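You operate a simulated robot arm through the tools that you are given. There is no shell and no other tool. Be economical: measure what you need, move in short steps, check, and stop when the job is done.

You run a simulated robot arm. Do the job below in one go: nothing can be reset, and whatever is moved stays where it is left.

## Task
Make room on the top of the white bench for the green peg tin (marked "PEGS"). At the end: the green peg tin stands where the blue tape tin stood; the pink fitting stands on top of the orange lens (marked "AMBER"); one of the blue tensioners from the top of the white bench is on the top of the blue bench; the blue tape tin from the top of the white bench is on the top of the blue bench; whatever was shut is shut again. Leave all else as you found it, and nothing knocked over. Set down upright: blue tensioner, blue tape tin.
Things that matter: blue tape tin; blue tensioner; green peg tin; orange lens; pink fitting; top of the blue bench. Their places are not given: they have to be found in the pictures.

Only the result counts: the job must be done as asked and must still hold three seconds after the hand-in. Knocking over, shifting, dropping, spilling or breaking anything else fails it.

## Robot
A 6-joint arm with a two-finger gripper, fixed in place. Base frame: the origin is at the foot of the arm, x ahead of it, y to its left, z up; the work surface is at about z = 0. Readings come in mm, degrees, newtons and seconds.
With the tool pointing down near the work surface it reaches from about 240 to 620 mm from the base axis. Its first joint turns from -66.0 to 66.0 degrees. Payload 1.37 kg.
Tool frame: the origin (TCP) lies between the finger pads and is the grasp point; the fingertips stand 22 mm ahead of it; z points along the fingers, y is the line along which they close. The gripper opens to 92 mm. The gripper's body begins 65 mm behind the TCP.
Orientation is told as [roll, pitch, yaw] about the base's x, y, z axes, in that order, counted from this pose: with the fingers straight down and closing along the base's y, the tool's x points along the base's -x, its y along +y and its z along -z.

## Interface
- The arm moves only by the tool move_arm. Its argument "steps" is a list of rows, each a list of 3 entries, a list of its own where there are three numbers: the shift along the tool's x, y, z in mm, then the turn, a rotation vector about the tool's x, y, z in degrees, then the gripper command, from -1 (shut) to 1 (fully open), values between in proportion. In form: [[[x, y, z], [wx, wy, wz], gripper], ...]. A call has 1 to 10 rows; each row shifts and turns the commanded pose from where the row before left it, along the tool's axes as they then stand. Each row takes 0.2 s and may step no farther than 50 mm and 8.6 degrees from the row before; otherwise, or with a gripper value out of range, the whole call is refused. Where a pose cannot be reached the arm comes as near as it can. A force on the tool above 40 N (or 10 N above the force at the start of the call, whichever is more), or a blocked arm, ends the call early, and 0.2 s more pass. The fingers move at their own pace and stop on an object; they squeeze with about 26 N. The grip force told is the motor's: it shows also when the fingers shut on nothing. Time passes only in rows, and 0.2 s behind the last, so rows that do not move let the fingers close. The reply holds the time, the measured pose of the TCP, the force on the tool along the base axes, the opening and the grip force, in the units named above and with some noise, with the torque about the TCP (base axes, N m) and any sound that the robot's microphone picked up.
- Cameras (640 x 400 px; columns grow to the right, rows downward): "scene" is fixed at [29, -441.7, 586.7]; the picture's right is [0.69, -0.72, 0.00], its down [-0.47, -0.45, -0.76] and it looks along [0.55, 0.53, -0.65] (base axes); focal length 270 px, centre (320, 200). "wrist" rides on the gripper at [71, 19, -102] in the tool frame; the picture's right is [-0.26, 0.97, 0.00], its down [-0.75, -0.20, -0.62] and it looks along [-0.60, -0.16, 0.78] (tool axes); focal length 280 px, centre (320, 200).
- camera(camera): a new picture of that camera. The clock stands still meanwhile.
- pixel_to_xyz(camera, pixels): for up to 12 pixels [column, row] of the newest picture of that camera ("zoom" is the newest enlarged one), the place [x, y, z] in the base frame of the surface seen there, good to about 3 mm, but the place of the scene camera against the robot may be out by one fixed shift of up to 18 mm in any direction. The clock stands still meanwhile.
- close_up(camera, box): a new picture of the part [left, top, right, bottom] of that camera's present view, enlarged. The clock stands still meanwhile.
- sign_off(): hands the job in; it is judged then, once.

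Go step by step. Measure first, check grasps and placings, and put right what went wrong. The budget is 80 turns and 34 pictures, counting those below and the enlarged ones. Unless the task says otherwise, let go and move clear before handing in, and close with one line.

The tools are called by a JSON object that holds its "op" and its "data". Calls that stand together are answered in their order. move_arm: Moves the arm, as the interface text tells. Its arguments: {"type":"object","properties":{"steps":{"type":"array","items":{"type":"array"}}},"required":["steps"]} The other tools are called the same way: camera (camera) takes a picture; pixel_to_xyz (camera, pixels) gives the place of the surface under pixels of a picture; close_up (camera, box) takes an enlarged picture of a part of a camera's view; sign_off () hands the job in.

At the start:

```text
time_s: 0.0
ee_pos: [372.4, -93.3, 316.7]
tcp_rot: [0.0, 0.0, 0.0]
force: [0.9, -0.4, -0.4]
moment: [-0.02, -0.01, 0.0]
width: 91.8
grip_force: 0.1
```

scene: 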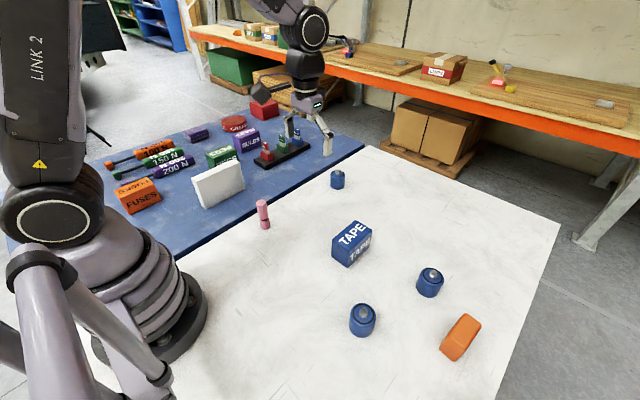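
wrist: 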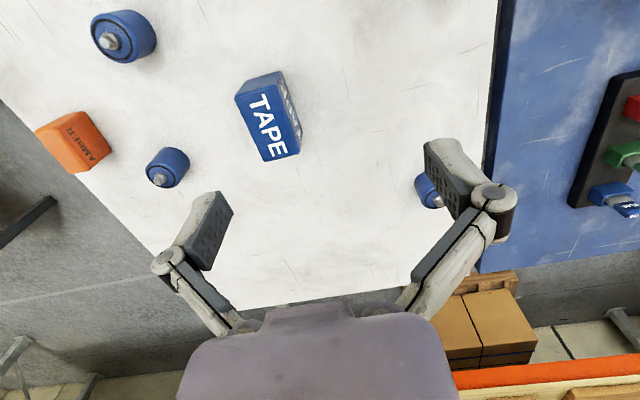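

The scene shows a white bench with the tape tin near (351,243), three blue tensioners, the orange lens (460,337), the pink fitting (263,214), and a blue bench with tins at the left. I'll enlarge the left part and measure.

{"op": "close_up", "data": {"camera": "scene", "box": [90, 80, 370, 255]}}

{"op": "close_up", "data": {"camera": "scene", "box": [240, 160, 528, 380]}}

```text
2.29 times, centred on (230, 168) of scene
```

zoom: 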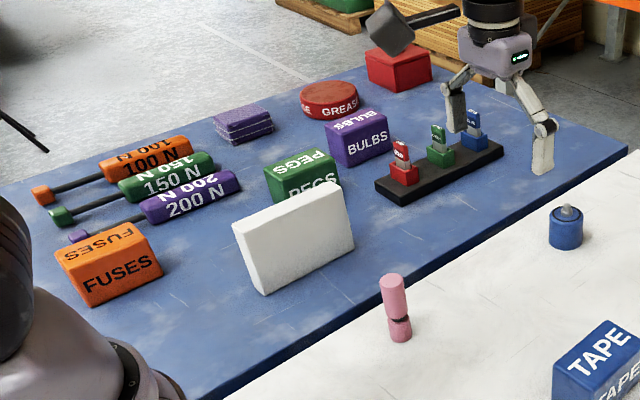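

```text
1.82 times, centred on (384, 270) of scene
```

zoom: 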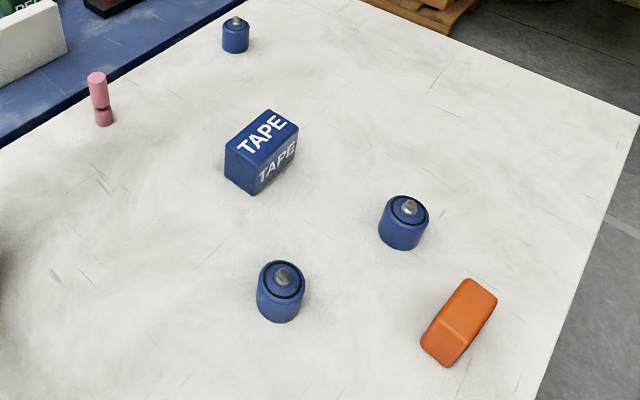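

Everything is identified: the PEGS tin stands behind a white block. I'll measure points for the fitting, tape, tensioners, lens, and the blue bench items.

{"op": "pixel_to_xyz", "data": {"camera": "scene", "pixels": [[351, 230], [338, 235], [354, 222], [372, 233], [349, 246], [348, 266], [334, 253], [371, 252], [262, 202], [265, 227], [337, 172], [337, 187]]}}

{"op": "pixel_to_xyz", "data": {"camera": "scene", "pixels": [[431, 272], [430, 295], [362, 309], [361, 335], [448, 340], [464, 316], [480, 323], [459, 348], [453, 360], [440, 349], [300, 250], [250, 215]]}}

{"op": "pixel_to_xyz", "data": {"camera": "scene", "pixels": [[207, 153], [230, 145], [238, 157], [214, 163], [193, 177], [237, 161], [244, 165], [206, 208], [244, 190], [200, 178], [215, 190], [280, 190]]}}

{"op": "pixel_to_xyz", "data": {"camera": "scene", "pixels": [[245, 131], [257, 138], [240, 145], [264, 165], [307, 146], [255, 156], [275, 178], [365, 147], [180, 215], [190, 235], [170, 195], [270, 185]]}}

{"op": "camera", "data": {"camera": "wrist"}}

{"op": "pixel_to_xyz", "data": {"camera": "wrist", "pixels": [[236, 97], [278, 73], [300, 151], [268, 158], [245, 90], [275, 78], [112, 40], [158, 178], [85, 140], [438, 202], [340, 100], [600, 100]]}}

```text
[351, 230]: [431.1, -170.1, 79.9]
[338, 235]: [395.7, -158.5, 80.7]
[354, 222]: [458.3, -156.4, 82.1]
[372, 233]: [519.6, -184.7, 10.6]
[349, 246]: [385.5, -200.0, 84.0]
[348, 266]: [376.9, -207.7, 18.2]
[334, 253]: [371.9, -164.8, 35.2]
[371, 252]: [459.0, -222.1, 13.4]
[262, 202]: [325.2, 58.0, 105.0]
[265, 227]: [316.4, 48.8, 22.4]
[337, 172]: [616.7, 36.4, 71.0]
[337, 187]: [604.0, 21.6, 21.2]
```

```text
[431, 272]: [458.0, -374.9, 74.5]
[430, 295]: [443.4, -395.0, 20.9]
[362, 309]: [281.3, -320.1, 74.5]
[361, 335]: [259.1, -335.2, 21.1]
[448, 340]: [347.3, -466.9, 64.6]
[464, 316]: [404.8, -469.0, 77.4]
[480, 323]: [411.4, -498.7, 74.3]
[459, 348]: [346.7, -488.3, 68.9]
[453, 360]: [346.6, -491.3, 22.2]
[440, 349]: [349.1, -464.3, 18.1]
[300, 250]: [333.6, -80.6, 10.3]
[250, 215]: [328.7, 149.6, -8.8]
```

```text
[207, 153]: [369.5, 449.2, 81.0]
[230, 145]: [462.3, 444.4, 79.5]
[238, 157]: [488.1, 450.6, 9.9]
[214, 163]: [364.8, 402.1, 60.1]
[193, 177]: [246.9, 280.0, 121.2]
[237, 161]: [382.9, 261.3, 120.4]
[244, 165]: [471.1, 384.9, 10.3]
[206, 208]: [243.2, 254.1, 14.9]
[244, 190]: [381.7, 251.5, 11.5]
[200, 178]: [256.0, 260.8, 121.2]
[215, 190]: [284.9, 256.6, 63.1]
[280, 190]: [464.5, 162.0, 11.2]
```

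```text
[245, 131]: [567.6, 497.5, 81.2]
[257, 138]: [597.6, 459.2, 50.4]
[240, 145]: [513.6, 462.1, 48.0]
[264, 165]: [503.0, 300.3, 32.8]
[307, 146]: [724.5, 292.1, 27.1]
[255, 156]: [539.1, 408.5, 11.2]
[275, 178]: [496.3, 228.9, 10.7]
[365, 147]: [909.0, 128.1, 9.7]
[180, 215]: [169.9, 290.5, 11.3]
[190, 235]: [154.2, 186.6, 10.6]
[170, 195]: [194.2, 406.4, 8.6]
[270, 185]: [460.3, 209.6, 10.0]
```

```text
29 pictures are left
```

wrist: 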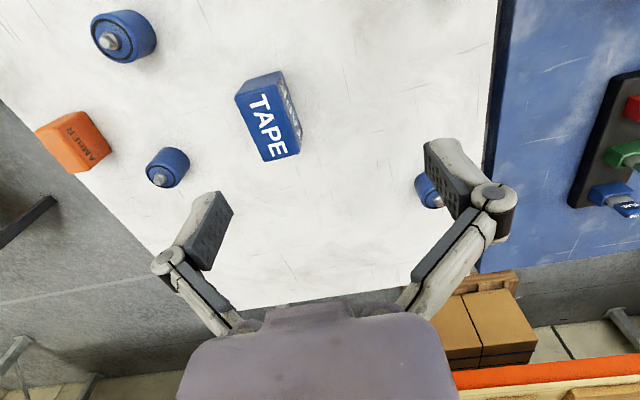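

```text
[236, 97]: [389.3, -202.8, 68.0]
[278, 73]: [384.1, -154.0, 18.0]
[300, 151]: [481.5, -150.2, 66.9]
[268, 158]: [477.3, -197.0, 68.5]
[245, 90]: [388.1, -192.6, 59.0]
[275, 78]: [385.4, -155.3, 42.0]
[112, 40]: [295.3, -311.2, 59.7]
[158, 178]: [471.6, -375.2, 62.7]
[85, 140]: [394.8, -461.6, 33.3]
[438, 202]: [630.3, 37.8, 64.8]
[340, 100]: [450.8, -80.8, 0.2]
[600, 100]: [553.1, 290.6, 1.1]
```

The scene camera reads about (-13, -3, +11) mm off against the wrist camera. The tape tin is near (433,-177) and lies along x. I'll move above it and look.

{"op": "move_arm", "data": {"steps": [[[-12, -17, 30], [0, 0, 0], 1], [[-12, -17, 30], [0, 0, 0], 1], [[-12, -17, 30], [0, 0, 0], 1], [[-12, -17, 30], [0, 0, 0], 1], [[-12, -16, 30], [0, 0, 0], 1]]}}

{"op": "camera", "data": {"camera": "wrist"}}

```text
time_s: 1.2
ee_pos: [433.2, -177.8, 168.0]
tcp_rot: [0.1, 0.1, 0.0]
force: [0.0, 0.6, 0.1]
moment: [-0.01, 0.03, -0.03]
width: 92.2
grip_force: 0.0
```

```text
28 pictures are left
```

wrist: 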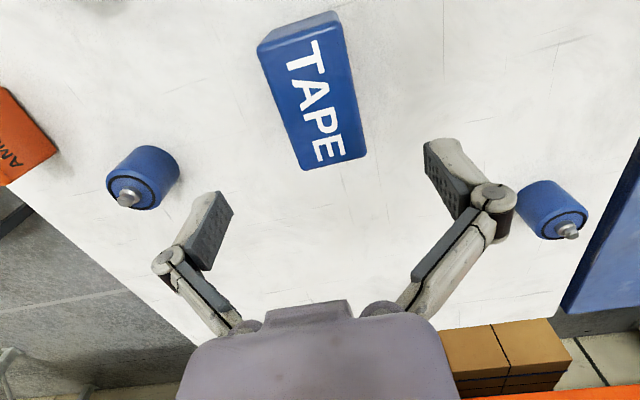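

The tape tin's top is clear at (258,45)-(365,170). I'll measure its corners.

{"op": "pixel_to_xyz", "data": {"camera": "wrist", "pixels": [[264, 46], [337, 23], [363, 155], [303, 168], [283, 110], [350, 90], [260, 43], [265, 70], [130, 195], [565, 228], [20, 160], [10, 110]]}}

```text
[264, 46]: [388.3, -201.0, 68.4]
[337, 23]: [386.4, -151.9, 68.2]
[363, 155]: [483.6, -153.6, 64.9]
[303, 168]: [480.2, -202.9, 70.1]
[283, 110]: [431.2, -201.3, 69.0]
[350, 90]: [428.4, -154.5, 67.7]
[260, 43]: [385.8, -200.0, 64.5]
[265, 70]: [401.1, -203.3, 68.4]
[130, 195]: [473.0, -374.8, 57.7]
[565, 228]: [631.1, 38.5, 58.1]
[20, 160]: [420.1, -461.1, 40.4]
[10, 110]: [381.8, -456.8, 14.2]
```

The tape tin is centred at (434,-177.5) with yaw about 0, and its top is at 69. I'll descend to z=45, close, and lift slightly.

{"op": "move_arm", "data": {"steps": [[[-0.5, 0, 41], [0, 0, 0], 1], [[0, 0, 41], [0, 0, 0], 1], [[0, 0, 41], [0, 0, 0], 1], [[0, 0, 0], [0, 0, 0], 0], [[0, 0, 0], [0, 0, 0], -1], [[0, 0, 0], [0, 0, 0], -1], [[0, 0, 0], [0, 0, 0], -1], [[0, 0, 0], [0, 0, 0], -1]]}}

```text
time_s: 3.0
ee_pos: [432.0, -176.7, 44.1]
tcp_rot: [0.0, 0.0, 0.0]
force: [1.0, -0.8, -0.8]
moment: [-0.04, -0.1, 0.02]
width: 57.6
grip_force: 26.3
```

The tape tin is gripped at width 57.6. I'll lift it and check the load.

{"op": "move_arm", "data": {"steps": [[[0, 0, -10], [0, 0, 0], -1], [[0, 0, -30], [0, 0, 0], -1], [[0, 0, -40], [0, 0, 0], -1], [[0, 0, -45], [0, 0, 0], -1], [[0, 0, 0], [0, 0, 0], -1]]}}

```text
time_s: 4.2
ee_pos: [433.4, -178.9, 169.7]
tcp_rot: [-0.1, -0.1, 0.0]
force: [0.2, 1.0, -1.9]
moment: [-0.01, 0.03, 0.0]
width: 57.3
grip_force: 26.1
```

The tin is held (about 2 N). I'll carry it over to about (450, 212) at height and look.

{"op": "move_arm", "data": {"steps": [[[0, 43, 0], [0, 0, 0], -1], [[0, 43, 0], [0, 0, 0], -1], [[-2, 43, 0], [0, 0, 0], -1], [[-2, 43, 0], [0, 0, 0], -1], [[-2, 43, 0], [0, 0, 0], -1], [[-2, 43, 0], [0, 0, 0], -1], [[-2, 44, 0], [0, 0, 0], -1], [[-3, 44, 0], [0, 0, 0], -1], [[-3, 44, 0], [0, 0, 0], -1]]}}

{"op": "camera", "data": {"camera": "wrist"}}

{"op": "camera", "data": {"camera": "scene"}}

```text
time_s: 6.2
ee_pos: [448.3, 214.3, 169.8]
tcp_rot: [0.0, 0.0, -0.1]
force: [-0.6, 0.2, -1.8]
moment: [0.01, 0.0, -0.01]
width: 57.5
grip_force: 25.8
```

```text
27 pictures are left
```

wrist: 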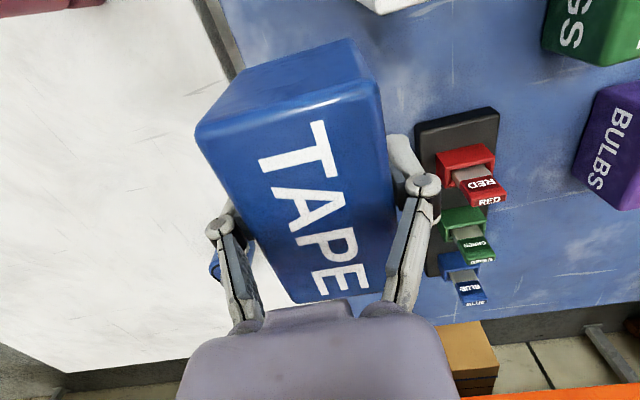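

```text
26 pictures are left
```

scene: 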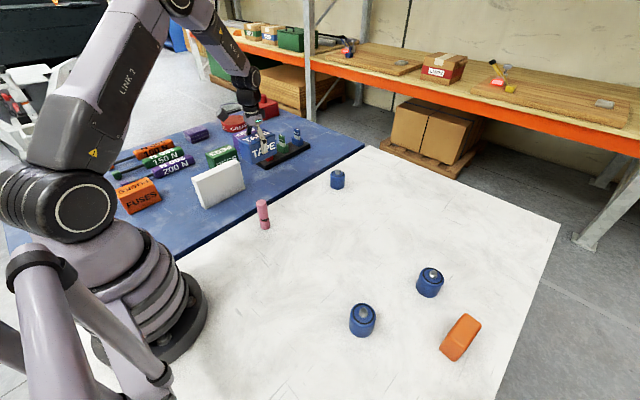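

{"op": "pixel_to_xyz", "data": {"camera": "wrist", "pixels": [[420, 130], [497, 110], [425, 275], [580, 55], [550, 10], [380, 5], [400, 6], [208, 20], [232, 60], [410, 80], [575, 165], [625, 205]]}}

{"op": "pixel_to_xyz", "data": {"camera": "scene", "pixels": [[257, 165], [265, 171], [308, 149], [240, 200], [300, 182], [320, 170], [246, 218], [251, 219]]}}

```text
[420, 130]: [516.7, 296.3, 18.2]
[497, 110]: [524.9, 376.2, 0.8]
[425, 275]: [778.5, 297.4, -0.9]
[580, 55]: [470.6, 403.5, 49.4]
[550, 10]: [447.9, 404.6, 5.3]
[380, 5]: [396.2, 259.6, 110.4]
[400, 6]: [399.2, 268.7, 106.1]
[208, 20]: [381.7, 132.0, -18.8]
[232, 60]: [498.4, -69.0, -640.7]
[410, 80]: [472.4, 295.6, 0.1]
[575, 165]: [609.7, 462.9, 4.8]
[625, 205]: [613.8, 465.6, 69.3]
```

```text
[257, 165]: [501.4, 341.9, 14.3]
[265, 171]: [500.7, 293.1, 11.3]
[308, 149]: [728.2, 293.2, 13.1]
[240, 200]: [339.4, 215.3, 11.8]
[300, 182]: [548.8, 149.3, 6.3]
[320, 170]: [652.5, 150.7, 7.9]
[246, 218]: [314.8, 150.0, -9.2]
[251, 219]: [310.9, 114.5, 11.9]
```

The drop spot is clear: the rack starts at x 514 / y 295 and the bench edge is near y 155. I'll lower the tin.

{"op": "move_arm", "data": {"steps": [[[0, 0, 40], [0, 0, 0], -1], [[0, 0, 40], [0, 0, 0], -1], [[0, 0, 30], [0, 0, 0], -1], [[0, 0, 9], [0, 0, 0], -1], [[0, 0, 4], [0, 0, 0], -1], [[0, 0, 2], [0, 0, 0], -1]]}}

```text
time_s: 7.6
ee_pos: [448.8, 213.6, 45.4]
tcp_rot: [0.0, 0.0, 0.0]
force: [-6.8, -3.4, 19.8]
moment: [-0.09, 0.04, -0.02]
width: 57.8
grip_force: 25.9
```

The tin has touched the bench (20 N up). I'll open and rise.

{"op": "move_arm", "data": {"steps": [[[0, 0, -1], [0, 0, 0], -1], [[0, 0, 0], [0, 0, 0], 0.5], [[0, 0, 0], [0, 0, 0], 1], [[0, 0, 0], [0, 0, 0], 1], [[0, 0, -30], [0, 0, 0], 1], [[0, 0, -45], [0, 0, 0], 1], [[0, 0, -45], [0, 0, 0], 1], [[0, 0, -30], [0, 0, 0], 1]]}}

{"op": "camera", "data": {"camera": "wrist"}}

```text
time_s: 9.4
ee_pos: [449.4, 210.5, 194.0]
tcp_rot: [-0.1, 0.1, 0.0]
force: [-0.8, -0.1, 0.3]
moment: [-0.01, 0.0, 0.0]
width: 92.2
grip_force: 0.0
```

```text
25 pictures are left
```

wrist: 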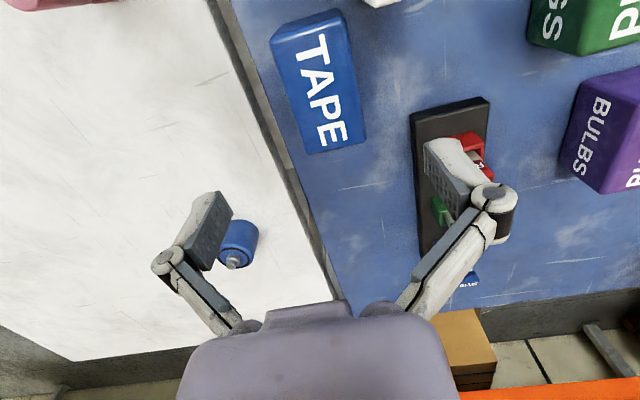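

The tape tin stands well on the blue bench at (310,80). Next I'll move above the PEGS tin near (428,428).

{"op": "move_arm", "data": {"steps": [[[4, 43, 0], [0, 0, 0], 1], [[4, 43, 0], [0, 0, 0], 1], [[4, 43, 0], [0, 0, 0], 1], [[4, 43, 0], [0, 0, 0], 1], [[5, 43, 0], [0, 0, 0], 1], [[0, 0, 10], [0, 0, 0], 1], [[0, 0, 0], [0, 0, 0], 1]]}}

{"op": "camera", "data": {"camera": "wrist"}}

```text
time_s: 11.0
ee_pos: [428.0, 429.0, 184.3]
tcp_rot: [0.0, 0.0, 0.1]
force: [0.1, 0.1, 0.0]
moment: [-0.04, 0.02, -0.01]
width: 92.0
grip_force: 0.1
```

```text
24 pictures are left
```

wrist: 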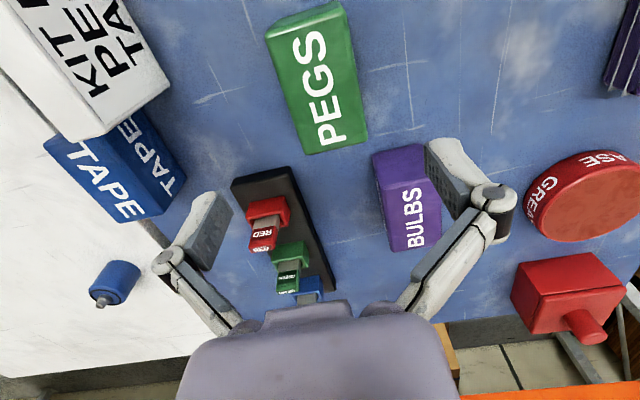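

The PEGS tin is at (265,40)-(368,155). I'll measure its corners and neighbours.

{"op": "pixel_to_xyz", "data": {"camera": "wrist", "pixels": [[268, 33], [342, 8], [365, 140], [306, 152], [285, 95], [355, 75], [320, 85], [375, 160], [430, 148], [393, 250], [150, 90], [235, 185]]}}

{"op": "close_up", "data": {"camera": "wrist", "box": [0, 0, 240, 150]}}

```text
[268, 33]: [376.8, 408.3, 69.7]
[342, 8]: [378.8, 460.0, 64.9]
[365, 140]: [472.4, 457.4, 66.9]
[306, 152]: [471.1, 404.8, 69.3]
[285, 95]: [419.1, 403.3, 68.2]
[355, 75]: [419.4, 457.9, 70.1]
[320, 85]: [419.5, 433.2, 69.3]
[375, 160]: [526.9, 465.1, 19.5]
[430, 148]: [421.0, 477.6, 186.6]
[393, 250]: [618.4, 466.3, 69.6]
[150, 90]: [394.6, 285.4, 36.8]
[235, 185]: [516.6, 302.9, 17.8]
```

```text
2.67 times, centred on (120, 75) of wrist
```

zoom: 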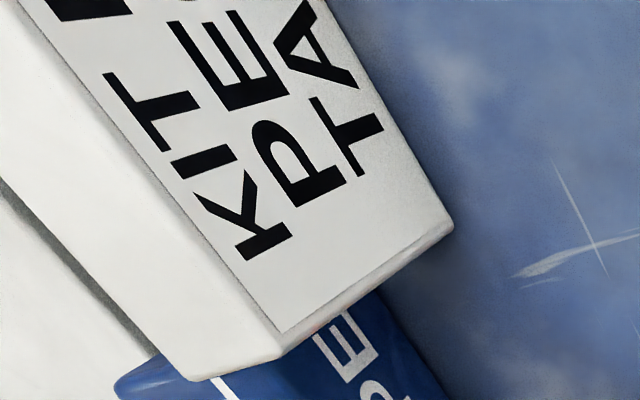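

The PEGS tin is centred at (425,431) with its top at 69. I'll descend, grip and lift.

{"op": "move_arm", "data": {"steps": [[[2.5, 2, 35], [0, 0, 0], 1], [[0, 0, 35], [0, 0, 0], 1], [[0, 0, 35], [0, 0, 0], 1], [[0, 0, 34], [0, 0, 0], 1], [[0, 0, 0], [0, 0, 0], 0], [[0, 0, 0], [0, 0, 0], -1], [[0, 0, 0], [0, 0, 0], -1], [[0, 0, 0], [0, 0, 0], -1], [[0, 0, 0], [0, 0, 0], -1]]}}

```text
time_s: 13.0
ee_pos: [425.6, 430.5, 46.8]
tcp_rot: [0.0, -0.1, 0.0]
force: [0.4, 0.0, -0.4]
moment: [0.02, -0.05, 0.02]
width: 57.6
grip_force: 25.6
```

It is gripped at width 57.6. I'll lift to about z=190 and start the transfer.

{"op": "move_arm", "data": {"steps": [[[0, 0, -10], [0, 0, 0], -1], [[0, 0, -40], [0, 0, 0], -1], [[0, 0, -45], [0, 0, 0], -1], [[0, 0, -48], [0, 0, 0], -1], [[0, 0, 0], [0, 0, 0], -1]]}}

{"op": "move_arm", "data": {"steps": [[[0, -43, 0], [0, 0, 0], -1], [[0, -43, 0], [0, 0, 0], -1], [[0, -43, 0], [0, 0, 0], -1], [[0, -43, 0], [0, 0, 0], -1], [[0, -43, 0], [0, 0, 0], -1], [[0, -43, 0], [0, 0, 0], -1], [[0, -43, 0], [0, 0, 0], -1]]}}

{"op": "move_arm", "data": {"steps": [[[-2, -44, 0], [0, 0, 0], -1], [[-2, -44, 0], [0, 0, 0], -1], [[-2, -44, 0], [0, 0, 0], -1], [[-2, -44, 0], [0, 0, 0], -1], [[0, -44, 0], [0, 0, 0], -1], [[0, -44, 0], [0, 0, 0], -1], [[0, -43, 0], [0, 0, 0], -1], [[0, 0, 0], [0, 0, 0], -1]]}}

{"op": "camera", "data": {"camera": "wrist"}}

```text
time_s: 14.2
ee_pos: [425.9, 429.8, 189.5]
tcp_rot: [0.1, 0.0, 0.0]
force: [0.8, 0.0, -2.7]
moment: [-0.01, 0.02, 0.0]
width: 57.5
grip_force: 25.8
```

```text
time_s: 15.8
ee_pos: [426.1, 129.0, 189.1]
tcp_rot: [0.1, 0.0, 0.1]
force: [-0.1, -0.9, -2.3]
moment: [-0.03, 0.0, 0.01]
width: 57.6
grip_force: 26.0
```

```text
time_s: 17.6
ee_pos: [432.9, -176.3, 188.4]
tcp_rot: [-0.1, 0.1, 0.0]
force: [0.9, 0.7, -1.6]
moment: [-0.01, 0.0, 0.02]
width: 57.7
grip_force: 25.7
```

```text
22 pictures are left
```

wrist: 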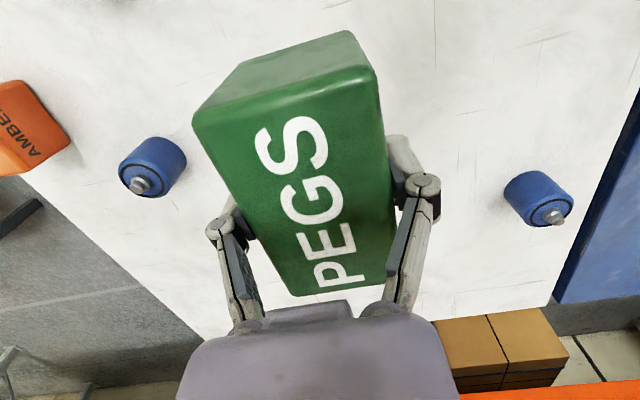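

The tin is held over the old tape spot. I'll lower it onto the bench.

{"op": "move_arm", "data": {"steps": [[[-0.5, -1, 45], [0, 0, 0], -1], [[0, 0, 45], [0, 0, 0], -1], [[0, 0, 40], [0, 0, 0], -1], [[0, 0, 8], [0, 0, 0], -1], [[0, 0, 4], [0, 0, 0], -1]]}}

```text
time_s: 18.8
ee_pos: [433.4, -178.8, 45.6]
tcp_rot: [0.0, 0.1, 0.0]
force: [-0.9, 0.2, -1.1]
moment: [0.04, -0.02, 0.01]
width: 57.3
grip_force: 26.1
```

{"op": "move_arm", "data": {"steps": [[[0, 0, 1], [0, 0, 0], -1], [[0, 0, 1], [0, 0, 0], -1]]}}

```text
time_s: 19.4
ee_pos: [435.0, -179.8, 46.0]
tcp_rot: [0.0, -0.1, 0.0]
force: [-5.4, 2.8, 17.7]
moment: [0.07, 0.08, 0.01]
width: 58.1
grip_force: 26.3
```

The PEGS tin is in contact with the bench. I'll release and rise.

{"op": "move_arm", "data": {"steps": [[[0, 0, -1], [0, 0, 0], -1], [[0, 0, 0], [0, 0, 0], 0.5], [[0, 0, 0], [0, 0, 0], 1], [[0, 0, 0], [0, 0, 0], 1], [[0, 0, -40], [0, 0, 0], 1], [[0, 0, -45], [0, 0, 0], 1], [[0, 0, -35], [0, 0, 0], 1], [[0, 0, 0], [0, 0, 0], 1]]}}

{"op": "camera", "data": {"camera": "wrist"}}

{"op": "pixel_to_xyz", "data": {"camera": "wrist", "pixels": [[264, 46], [337, 23], [363, 155], [303, 168], [283, 110], [350, 90]]}}

```text
time_s: 21.2
ee_pos: [433.2, -178.6, 167.7]
tcp_rot: [0.0, -0.1, 0.1]
force: [0.4, -0.1, -0.8]
moment: [-0.01, 0.0, -0.04]
width: 92.0
grip_force: 0.1
```

```text
21 pictures are left
```

wrist: 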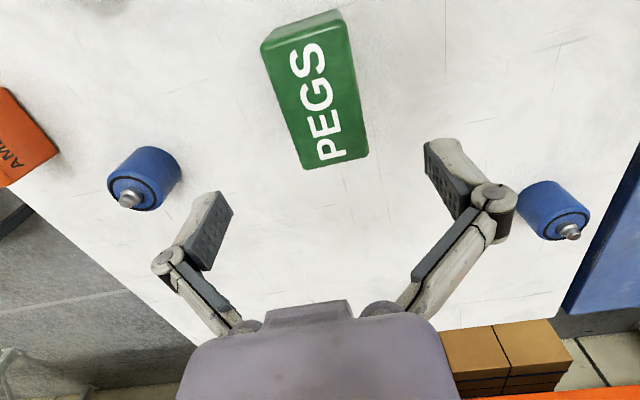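

```text
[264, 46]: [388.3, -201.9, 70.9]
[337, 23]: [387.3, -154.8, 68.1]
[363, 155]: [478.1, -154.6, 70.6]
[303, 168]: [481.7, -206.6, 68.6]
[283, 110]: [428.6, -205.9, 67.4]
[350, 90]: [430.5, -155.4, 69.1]
```

The PEGS tin stands within about 2 mm of the old tape spot. Next I'll go above the tensioner near (290,-313).

{"op": "move_arm", "data": {"steps": [[[28, -27, 0], [0, 0, 0], 1], [[28, -27, 0], [0, 0, 0], 1], [[29, -27, 0], [0, 0, 0], 1], [[29, -27, 0], [0, 0, 0], 1], [[29, -27, 0], [0, 0, 0], 1], [[0, 0, 0], [0, 0, 0], 1]]}}

{"op": "camera", "data": {"camera": "wrist"}}

```text
time_s: 22.6
ee_pos: [290.5, -314.6, 164.5]
tcp_rot: [0.0, 0.1, 0.0]
force: [-0.2, -0.9, 0.2]
moment: [-0.02, -0.03, -0.05]
width: 92.0
grip_force: 0.1
```

```text
20 pictures are left
```

wrist: 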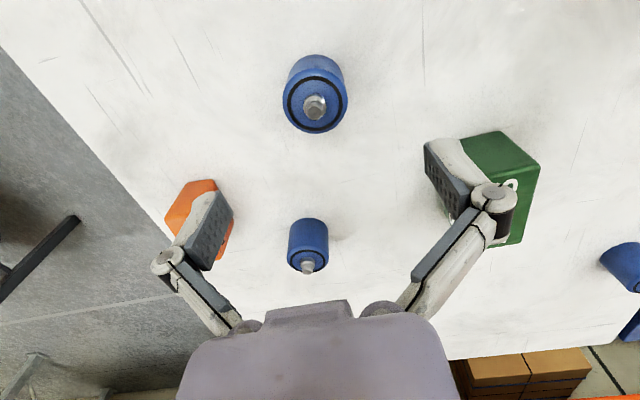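

{"op": "close_up", "data": {"camera": "wrist", "box": [150, 30, 390, 180]}}

{"op": "pixel_to_xyz", "data": {"camera": "wrist", "pixels": [[287, 105], [345, 100], [316, 130], [313, 78], [314, 107], [318, 103], [300, 62], [312, 122], [295, 70]]}}

```text
2.67 times, centred on (270, 105) of wrist
```

zoom: 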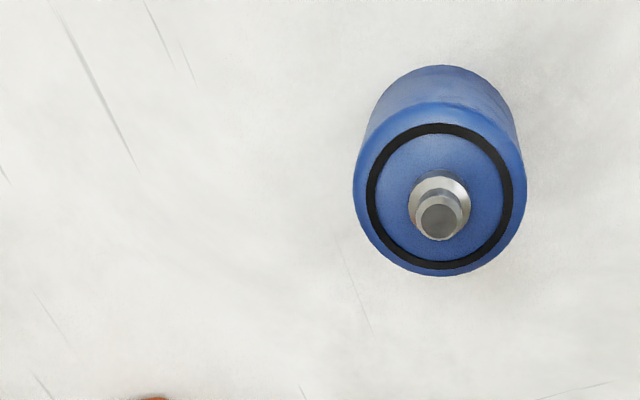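

```text
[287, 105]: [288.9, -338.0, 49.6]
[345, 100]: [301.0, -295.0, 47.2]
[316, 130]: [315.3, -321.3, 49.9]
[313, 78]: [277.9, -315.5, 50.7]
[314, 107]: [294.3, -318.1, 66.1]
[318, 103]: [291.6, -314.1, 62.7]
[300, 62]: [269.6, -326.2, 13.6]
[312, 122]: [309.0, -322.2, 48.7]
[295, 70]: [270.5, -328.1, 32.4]
```

The tensioner body is centred near (293,-317), about 47 across, and its top is at 50. I'll descend to z=32 and grip it.

{"op": "move_arm", "data": {"steps": [[[-2.5, -2.5, 35], [0, 0, 0], 1], [[0, 0, 35], [0, 0, 0], 1], [[0, 0, 35], [0, 0, 0], 1], [[0, 0, 27], [0, 0, 0], 1], [[0, 0, 0], [0, 0, 0], 0], [[0, 0, 0], [0, 0, 0], -1], [[0, 0, 0], [0, 0, 0], -1], [[0, 0, 0], [0, 0, 0], -1], [[0, 0, 0], [0, 0, 0], -1]]}}

```text
time_s: 24.6
ee_pos: [293.1, -316.5, 32.1]
tcp_rot: [-0.1, 0.0, 0.1]
force: [0.8, -2.4, -0.5]
moment: [-0.08, -0.05, -0.02]
width: 51.1
grip_force: 25.6
```

The tensioner is gripped at width 51. I'll lift and carry it to the free spot near (550,210) on the blue bench, clear of the tape tin and the rack.

{"op": "move_arm", "data": {"steps": [[[0, 0, -10], [0, 0, 0], -1], [[0, 0, -40], [0, 0, 0], -1], [[0, 0, -45], [0, 0, 0], -1], [[0, 0, -45], [0, 0, 0], -1], [[0, 0, 0], [0, 0, 0], -1]]}}

{"op": "move_arm", "data": {"steps": [[[-20, 40.5, 0], [0, 0, 0], -1], [[-20, 40.5, 0], [0, 0, 0], -1], [[-20, 40.5, 0], [0, 0, 0], -1], [[-20, 40.5, 0], [0, 0, 0], -1], [[-20, 40.5, 0], [0, 0, 0], -1], [[-20, 40.5, 0], [0, 0, 0], -1], [[-20, 40.5, 0], [0, 0, 0], -1]]}}

{"op": "move_arm", "data": {"steps": [[[-20, 40.5, 0], [0, 0, 0], -1], [[-20, 40.5, 0], [0, 0, 0], -1], [[-20, 40.5, 0], [0, 0, 0], -1], [[-20, 40.5, 0], [0, 0, 0], -1], [[-20, 40.5, 0], [0, 0, 0], -1], [[-17, 40.5, 0], [0, 0, 0], -1], [[0, 0, 20], [0, 0, 0], -1], [[0, 0, 0], [0, 0, 0], -1]]}}

{"op": "camera", "data": {"camera": "wrist"}}

```text
time_s: 25.8
ee_pos: [294.3, -316.6, 174.0]
tcp_rot: [0.0, 0.0, 0.0]
force: [0.8, -1.5, -2.5]
moment: [0.02, 0.03, -0.04]
width: 51.2
grip_force: 26.2
```

```text
time_s: 27.4
ee_pos: [434.2, -32.9, 172.7]
tcp_rot: [0.0, 0.0, 0.0]
force: [0.2, 0.1, -2.8]
moment: [-0.01, 0.0, 0.0]
width: 51.0
grip_force: 26.6
```

```text
time_s: 29.2
ee_pos: [550.1, 209.7, 152.6]
tcp_rot: [0.0, 0.0, 0.0]
force: [0.5, 0.1, -3.5]
moment: [-0.03, 0.01, -0.01]
width: 51.0
grip_force: 25.7
```

```text
18 pictures are left
```

wrist: 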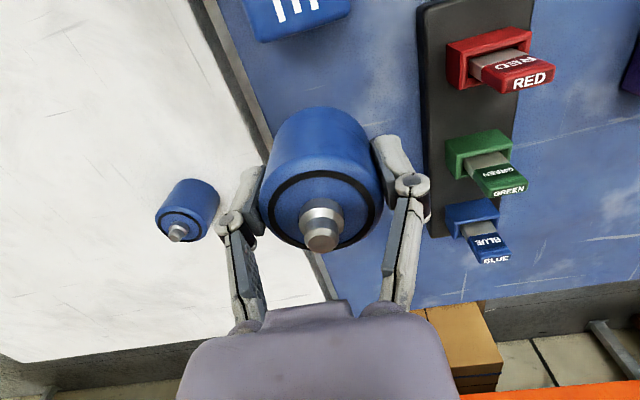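

The spot is clear. I'll lower the tensioner until it touches.

{"op": "move_arm", "data": {"steps": [[[0, 0, 40], [0, 0, 0], -1], [[0, 0, 40], [0, 0, 0], -1], [[0, 0, 30], [0, 0, 0], -1], [[0, 0, 6], [0, 0, 0], -1], [[0, 0, 3], [0, 0, 0], -1], [[0, 0, 1.5], [0, 0, 0], -1]]}}

```text
time_s: 30.6
ee_pos: [550.4, 209.9, 31.7]
tcp_rot: [0.0, 0.0, 0.0]
force: [-0.4, -0.5, 0.4]
moment: [-0.09, 0.05, -0.03]
width: 51.0
grip_force: 25.9
```

The weight is nearly carried by the bench. I'll go 1 mm more, then open and rise.

{"op": "move_arm", "data": {"steps": [[[0, 0, 0.7], [0, 0, 0], -1], [[0, 0, 0], [0, 0, 0], 0.5], [[0, 0, 0], [0, 0, 0], 1], [[0, 0, 0], [0, 0, 0], 1], [[0, 0, -40], [0, 0, 0], 1], [[0, 0, -45], [0, 0, 0], 1], [[0, 0, -45], [0, 0, 0], 1], [[0, 0, -30], [0, 0, 0], 1], [[0, 0, 0], [0, 0, 0], 1]]}}

{"op": "camera", "data": {"camera": "wrist"}}

```text
time_s: 32.6
ee_pos: [550.2, 211.1, 193.3]
tcp_rot: [0.0, 0.1, 0.0]
force: [-0.5, 0.2, -0.3]
moment: [0.0, 0.04, 0.02]
width: 91.9
grip_force: 0.0
```

```text
17 pictures are left
```

wrist: 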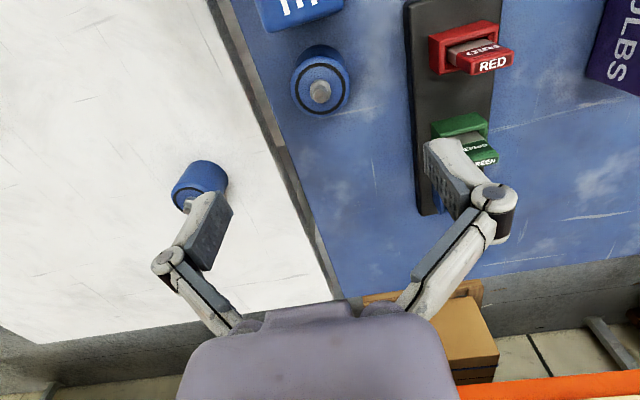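

The tensioner stands upright on the blue bench at (320,80). Next I'll go over the pink fitting at about (335,58).

{"op": "move_arm", "data": {"steps": [[[36, -25, 0], [0, 0, 0], 1], [[36, -25, 0], [0, 0, 0], 1], [[36, -25, 0], [0, 0, 0], 1], [[36, -25, 0], [0, 0, 0], 1], [[36, -25, 0], [0, 0, 0], 1], [[35, -28, 0], [0, 0, 0], 1], [[0, 0, 0], [0, 0, 0], 1]]}}

{"op": "camera", "data": {"camera": "wrist"}}

```text
time_s: 34.2
ee_pos: [334.7, 56.2, 192.6]
tcp_rot: [0.0, 0.1, -0.1]
force: [0.1, 0.4, -0.5]
moment: [0.0, 0.01, 0.0]
width: 91.9
grip_force: 0.0
```

```text
16 pictures are left
```

wrist: 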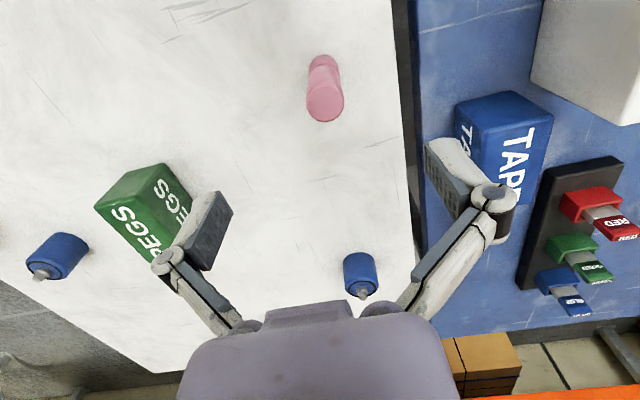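

{"op": "close_up", "data": {"camera": "wrist", "box": [245, 40, 405, 140]}}

{"op": "pixel_to_xyz", "data": {"camera": "wrist", "pixels": [[325, 103], [309, 103], [341, 103], [325, 88], [325, 118], [324, 60], [313, 68], [336, 68], [322, 75], [326, 57]]}}

{"op": "close_up", "data": {"camera": "scene", "box": [216, 185, 312, 245]}}

```text
4.00 times, centred on (325, 90) of wrist
```

zoom: 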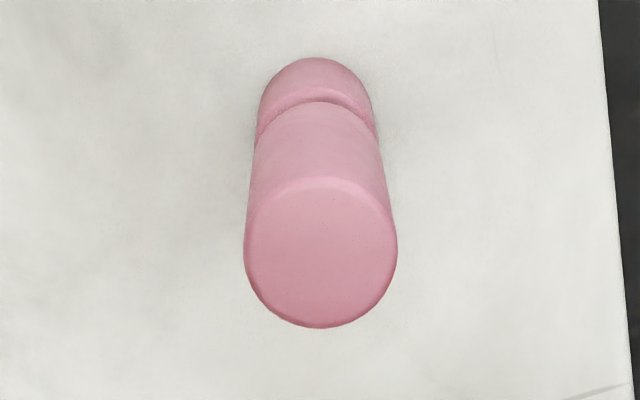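

```text
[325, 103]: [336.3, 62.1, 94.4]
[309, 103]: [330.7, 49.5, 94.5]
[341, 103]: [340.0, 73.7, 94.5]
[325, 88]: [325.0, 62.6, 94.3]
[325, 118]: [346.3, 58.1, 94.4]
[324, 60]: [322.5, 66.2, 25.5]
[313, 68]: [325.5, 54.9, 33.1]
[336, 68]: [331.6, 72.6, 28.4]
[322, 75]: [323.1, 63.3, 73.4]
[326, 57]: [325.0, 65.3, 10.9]
```

```text
6.67 times, centred on (264, 215) of scene
```

zoom: 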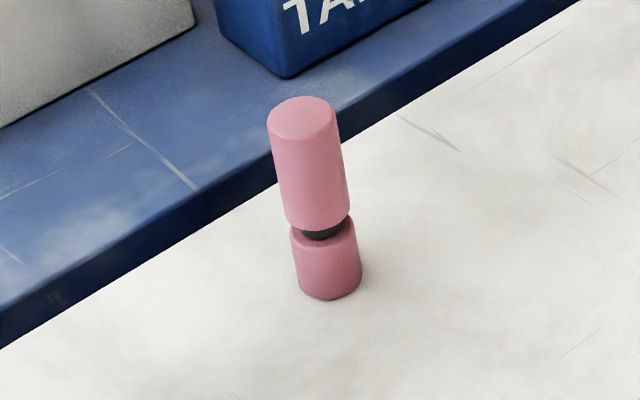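

The pink fitting is centred at about (335.5,62), 26 across and 94 tall, with a neck near z≈33. I'll grip across the neck at z=40, which leaves the gripper body clear of its top.

{"op": "move_arm", "data": {"steps": [[[-1, 6, 0], [0, 0, 0], 1], [[0, 0, 45], [0, 0, 0], 1], [[0, 0, 45], [0, 0, 0], 1], [[0, 0, 40], [0, 0, 0], 1], [[0, 0, 22], [0, 0, 0], 1], [[0, 0, 0], [0, 0, 0], 0], [[0, 0, 0], [0, 0, 0], -0.2], [[0, 0, 0], [0, 0, 0], -0.2]]}}

```text
time_s: 36.0
ee_pos: [335.8, 63.4, 41.1]
tcp_rot: [0.0, 0.1, -0.1]
force: [0.1, -0.5, -0.1]
moment: [-0.02, 0.0, 0.06]
width: 36.7
grip_force: 0.0
```

{"op": "move_arm", "data": {"steps": [[[0, 0, 0], [0, 0, 0], -0.4], [[0, 0, 0], [0, 0, 0], -1], [[0, 0, 0], [0, 0, 0], -1], [[0, 0, 0], [0, 0, 0], -1]]}}

{"op": "close_up", "data": {"camera": "scene", "box": [200, 150, 328, 230]}}

```text
time_s: 37.0
ee_pos: [337.1, 62.3, 42.0]
tcp_rot: [0.0, -0.1, 0.0]
force: [-0.6, -0.2, 1.9]
moment: [0.01, 0.04, 0.0]
width: 26.9
grip_force: 25.6
```

```text
5.00 times, centred on (264, 190) of scene
```

zoom: 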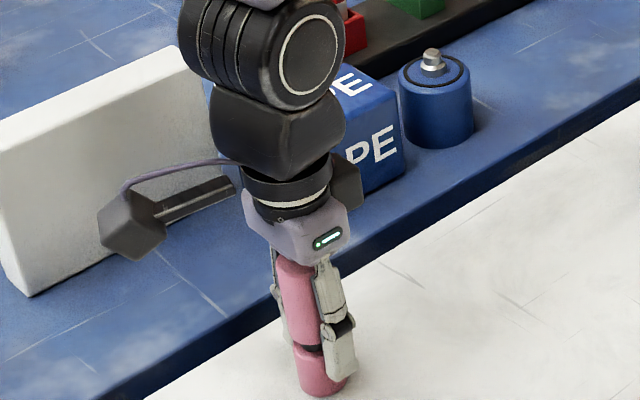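

It is held at 26.9 wide across the neck. I'll lift and carry it toward the lens, stopping short to look.

{"op": "move_arm", "data": {"steps": [[[0, 0, -10], [0, 0, 0], -1], [[0, 0, -40], [0, 0, 0], -1], [[0, 0, -45], [0, 0, 0], -1], [[0, 0, -45], [0, 0, 0], -1], [[0, 0, 0], [0, 0, 0], -1]]}}

{"op": "move_arm", "data": {"steps": [[[0, -43, 0], [0, 0, 0], -1], [[0, -43, 0], [0, 0, 0], -1], [[0, -43, 0], [0, 0, 0], -1], [[0, -43, 0], [0, 0, 0], -1], [[0, -43, 0], [0, 0, 0], -1], [[0, -43, 0], [0, 0, 0], -1], [[0, -43, 0], [0, 0, 0], -1], [[0, -43, 0], [0, 0, 0], -1], [[0, -43, 0], [0, 0, 0], -1], [[0, 0, 0], [0, 0, 0], -1]]}}

{"op": "camera", "data": {"camera": "wrist"}}

```text
time_s: 38.2
ee_pos: [336.6, 63.9, 180.3]
tcp_rot: [0.0, 0.0, 0.0]
force: [-0.7, -0.1, -0.9]
moment: [-0.01, 0.01, -0.01]
width: 26.7
grip_force: 26.3
```

```text
time_s: 40.4
ee_pos: [336.8, -324.3, 179.9]
tcp_rot: [0.1, -0.1, 0.0]
force: [-0.3, 0.2, 0.2]
moment: [0.0, -0.01, 0.01]
width: 26.9
grip_force: 25.8
```

```text
12 pictures are left
```

wrist: 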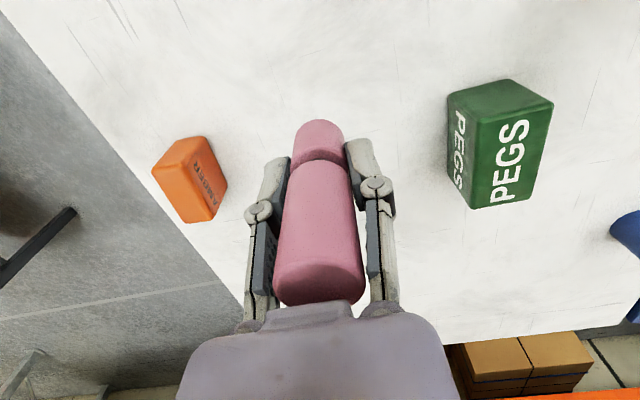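

The lens is in view at (155-228, 137-222). I'll enlarge and measure it.

{"op": "close_up", "data": {"camera": "wrist", "box": [110, 115, 270, 235]}}

{"op": "pixel_to_xyz", "data": {"camera": "wrist", "pixels": [[156, 172], [183, 155], [213, 210], [190, 218], [170, 165], [200, 210], [185, 190], [205, 140], [226, 188], [172, 190], [198, 182], [180, 175]]}}

```text
3.33 times, centred on (190, 175) of wrist
```

zoom: 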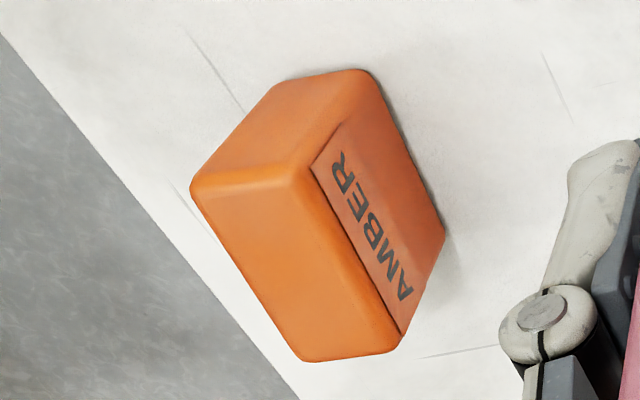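

```text
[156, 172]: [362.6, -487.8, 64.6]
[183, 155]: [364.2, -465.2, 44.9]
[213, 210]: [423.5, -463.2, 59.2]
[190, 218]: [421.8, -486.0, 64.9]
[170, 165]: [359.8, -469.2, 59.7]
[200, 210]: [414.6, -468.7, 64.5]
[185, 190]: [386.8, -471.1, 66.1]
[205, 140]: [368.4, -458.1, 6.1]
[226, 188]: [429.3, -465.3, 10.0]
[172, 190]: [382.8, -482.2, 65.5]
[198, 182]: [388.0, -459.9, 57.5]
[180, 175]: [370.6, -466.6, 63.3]
```

I'll measure the top face more exactly in the enlarged picture.

{"op": "pixel_to_xyz", "data": {"camera": "zoom", "pixels": [[198, 195], [298, 178], [395, 338], [304, 355], [298, 265], [245, 187], [245, 280], [350, 260], [350, 348], [330, 270], [255, 285], [270, 250]]}}

```text
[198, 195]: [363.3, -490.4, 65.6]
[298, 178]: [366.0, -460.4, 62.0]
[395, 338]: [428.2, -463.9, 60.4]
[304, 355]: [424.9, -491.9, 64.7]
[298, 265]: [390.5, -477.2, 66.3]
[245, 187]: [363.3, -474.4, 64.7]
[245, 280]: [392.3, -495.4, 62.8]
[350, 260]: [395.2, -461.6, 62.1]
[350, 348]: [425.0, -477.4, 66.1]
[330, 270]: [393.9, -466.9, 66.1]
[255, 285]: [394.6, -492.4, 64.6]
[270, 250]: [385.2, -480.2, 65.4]
```

The lens top is centred at about (394,-478), 35 wide, at z≈66. I'll move to (387,-477) at z≈180 and check the reach.

{"op": "move_arm", "data": {"steps": [[[-12.5, -38, 0], [0, 0, 0], -1], [[-12.5, -38, 0], [0, 0, 0], -1], [[-12.5, -38, 0], [0, 0, 0], -1], [[-12.5, -38.5, 0], [0, 0, 0], -1], [[0, 0, 0], [0, 0, 0], -1]]}}

{"op": "camera", "data": {"camera": "wrist"}}

```text
time_s: 41.6
ee_pos: [387.6, -477.5, 179.7]
tcp_rot: [0.1, -0.1, 0.1]
force: [-0.4, 0.5, -1.4]
moment: [0.01, -0.02, 0.0]
width: 27.0
grip_force: 25.9
```

```text
10 pictures are left
```

wrist: 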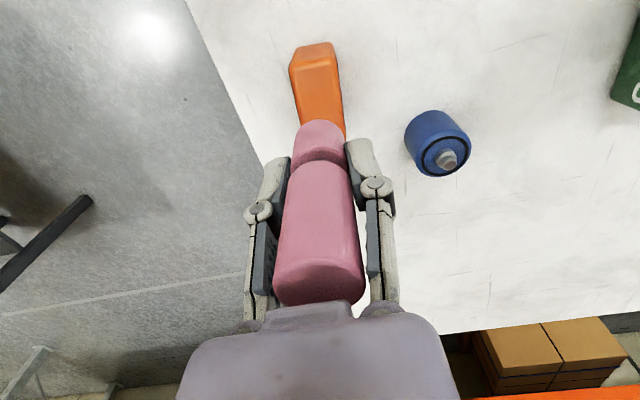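

The pose is reached exactly. I'll recheck the lens edges from here.

{"op": "pixel_to_xyz", "data": {"camera": "wrist", "pixels": [[295, 72], [334, 65], [297, 95], [338, 95], [316, 90], [316, 70], [340, 125], [330, 110]]}}

```text
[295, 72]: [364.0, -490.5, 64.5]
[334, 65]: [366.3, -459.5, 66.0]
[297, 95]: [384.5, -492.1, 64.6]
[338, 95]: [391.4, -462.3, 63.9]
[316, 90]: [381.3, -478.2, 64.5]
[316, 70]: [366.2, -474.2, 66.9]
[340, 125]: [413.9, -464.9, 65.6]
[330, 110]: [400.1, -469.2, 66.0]
```

The lens centre is confirmed at y≈-477 with its top at 65.5. I'll lower slowly.

{"op": "move_arm", "data": {"steps": [[[0, 0, 35], [0, 0, 0], -1], [[0, 0, 28], [0, 0, 0], -1], [[0, 0, 4], [0, 0, 0], -1], [[0, 0, 2], [0, 0, 0], -1], [[0, 0, 0], [0, 0, 0], -1]]}}

```text
time_s: 42.8
ee_pos: [386.4, -476.6, 111.3]
tcp_rot: [0.0, 0.0, 0.0]
force: [-0.5, 0.7, -1.1]
moment: [-0.02, 0.02, 0.0]
width: 26.9
grip_force: 25.8
```

{"op": "move_arm", "data": {"steps": [[[0, 0, 1.5], [0, 0, 0], -1], [[0, 0, 1], [0, 0, 0], -1], [[0, 0, 0], [0, 0, 0], -1]]}}

```text
time_s: 43.6
ee_pos: [387.4, -477.8, 108.3]
tcp_rot: [0.0, 0.1, 0.0]
force: [0.3, -0.1, -0.2]
moment: [0.02, 0.01, 0.02]
width: 26.6
grip_force: 26.2
```

{"op": "move_arm", "data": {"steps": [[[0, 0, 0.8], [0, 0, 0], -1], [[0, 0, 0], [0, 0, 0], -1]]}}

```text
time_s: 44.2
ee_pos: [386.5, -476.7, 107.1]
tcp_rot: [0.0, -0.1, 0.1]
force: [1.2, -0.8, -0.5]
moment: [-0.02, 0.0, -0.01]
width: 26.6
grip_force: 25.4
```

{"op": "move_arm", "data": {"steps": [[[0, 0, 0.7], [0, 0, 0], -1], [[0, 0, 0], [0, 0, 0], -1]]}}

{"op": "close_up", "data": {"camera": "scene", "box": [400, 260, 528, 370]}}

```text
time_s: 44.8
ee_pos: [386.8, -476.5, 106.8]
tcp_rot: [0.0, 0.1, 0.1]
force: [-0.7, -0.5, -0.4]
moment: [-0.01, -0.03, -0.03]
width: 26.8
grip_force: 25.9
```

```text
3.64 times, centred on (464, 315) of scene
```

zoom: 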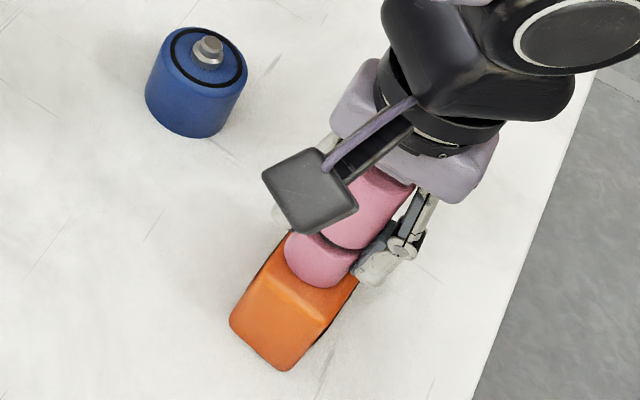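

It is near contact. I'll go lower in small steps until the force shows.

{"op": "move_arm", "data": {"steps": [[[0, 0, 0.6], [0, 0, 0], -1], [[0, 0, 0], [0, 0, 0], -1]]}}

```text
time_s: 45.4
ee_pos: [386.0, -476.4, 106.9]
tcp_rot: [0.0, 0.0, 0.1]
force: [-0.2, 0.0, 0.0]
moment: [0.0, 0.02, -0.01]
width: 26.7
grip_force: 25.6
```

{"op": "move_arm", "data": {"steps": [[[0, 0, 0.7], [0, 0, 0], -1], [[0, 0, 0], [0, 0, 0], -1]]}}

```text
time_s: 46.0
ee_pos: [386.7, -477.0, 105.9]
tcp_rot: [0.0, 0.1, 0.0]
force: [-1.2, 1.3, 6.6]
moment: [0.07, 0.04, -0.01]
width: 26.7
grip_force: 25.8
```

Contact (6.6 N up). I'll open gradually so the fitting stays upright, then rise straight up.

{"op": "move_arm", "data": {"steps": [[[0, 0, -0.3], [0, 0, 0], -1], [[0, 0, 0], [0, 0, 0], -0.35], [[0, 0, 0], [0, 0, 0], -0.2], [[0, 0, 0], [0, 0, 0], 0.2], [[0, 0, 0], [0, 0, 0], 0.6], [[0, 0, 0], [0, 0, 0], 0.6], [[0, 0, 0], [0, 0, 0], 0.6]]}}

{"op": "camera", "data": {"camera": "wrist"}}

```text
time_s: 47.6
ee_pos: [385.7, -475.9, 105.1]
tcp_rot: [0.0, 0.0, -0.1]
force: [-0.2, 0.0, -0.1]
moment: [-0.01, -0.02, 0.02]
width: 73.6
grip_force: 0.1
```

```text
8 pictures are left
```

wrist: 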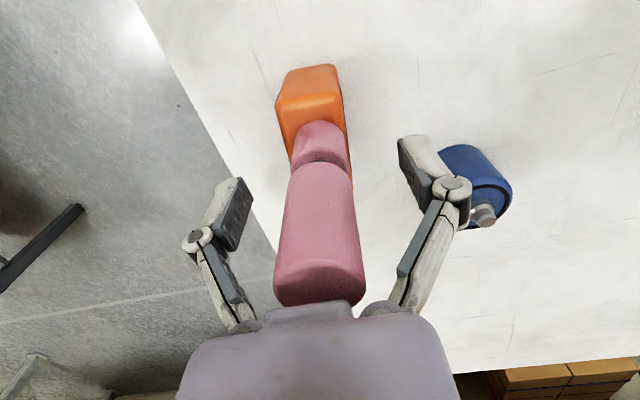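

The fitting stands free on the lens. I'll rise straight up.

{"op": "move_arm", "data": {"steps": [[[0, 0, -25], [0, 0, 0], 0.6], [[0, 0, -25], [0, 0, 0], 0.6], [[0, 0, -25], [0, 0, 0], 0.6], [[0, 0, -25], [0, 0, 0], 0.6], [[0, 0, 0], [0, 0, 0], 0.6]]}}

```text
time_s: 48.8
ee_pos: [387.3, -476.3, 205.3]
tcp_rot: [0.0, 0.0, 0.0]
force: [-0.4, -0.1, -0.2]
moment: [-0.02, -0.01, 0.02]
width: 73.7
grip_force: 0.1
```

It is clear. I'll rise a bit more and retreat toward the start pose, then check everything.

{"op": "move_arm", "data": {"steps": [[[5, 5, -25], [0, 0, 0], 0.6], [[0, 40, -20], [0, 0, 0], 1], [[0, 45, -15], [0, 0, 0], 1], [[0, 45, -15], [0, 0, 0], 1], [[0, 45, -15], [0, 0, 0], 1], [[0, 45, -15], [0, 0, 0], 1], [[0, 49, 0], [0, 0, 0], 1], [[0, 49, 0], [0, 0, 0], 1], [[0, 49, 0], [0, 0, 0], 1], [[0, 0, 0], [0, 0, 0], 1]]}}

{"op": "camera", "data": {"camera": "scene"}}

{"op": "close_up", "data": {"camera": "scene", "box": [400, 240, 528, 370]}}

{"op": "close_up", "data": {"camera": "scene", "box": [90, 80, 370, 255]}}

```text
time_s: 51.0
ee_pos: [381.6, -105.2, 310.5]
tcp_rot: [0.0, 0.0, 0.0]
force: [0.8, 0.1, 0.4]
moment: [0.0, 0.02, 0.01]
width: 92.2
grip_force: 0.1
```

```text
7 pictures are left
```

scene: 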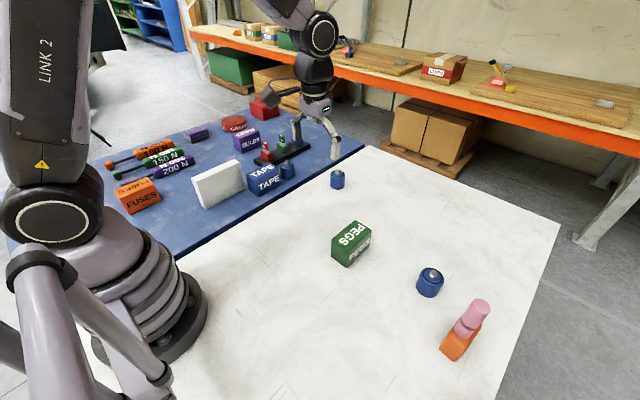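

```text
3.08 times, centred on (464, 305) of scene
```

zoom: 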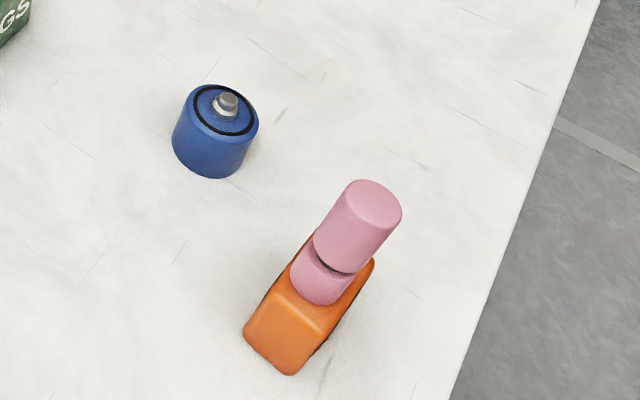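

```text
2.29 times, centred on (230, 168) of scene
```

zoom: 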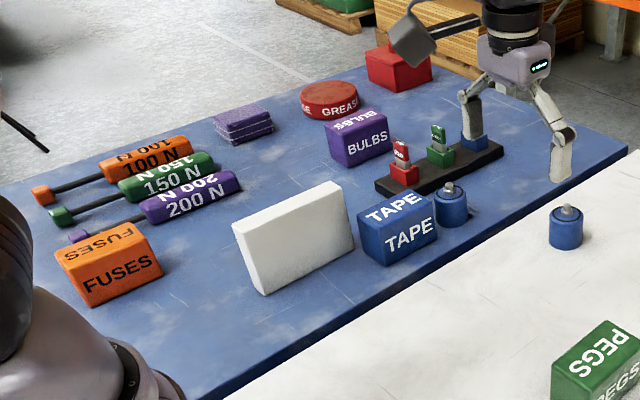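

The pictures show PEGS at (351,243) in the old tape spot and the fitting standing on the lens. TAPE and one tensioner are upright on the blue bench, and everything else is unmoved. I'm handing in.

{"op": "sign_off", "data": {}}

```text
The job is handed in.
```

The job is handed in: the PEGS tin stands within about 2 mm of where the tape tin was, the tape tin and one tensioner are upright on the blue bench, the pink fitting stands on the AMBER lens, and nothing needed shutting again.
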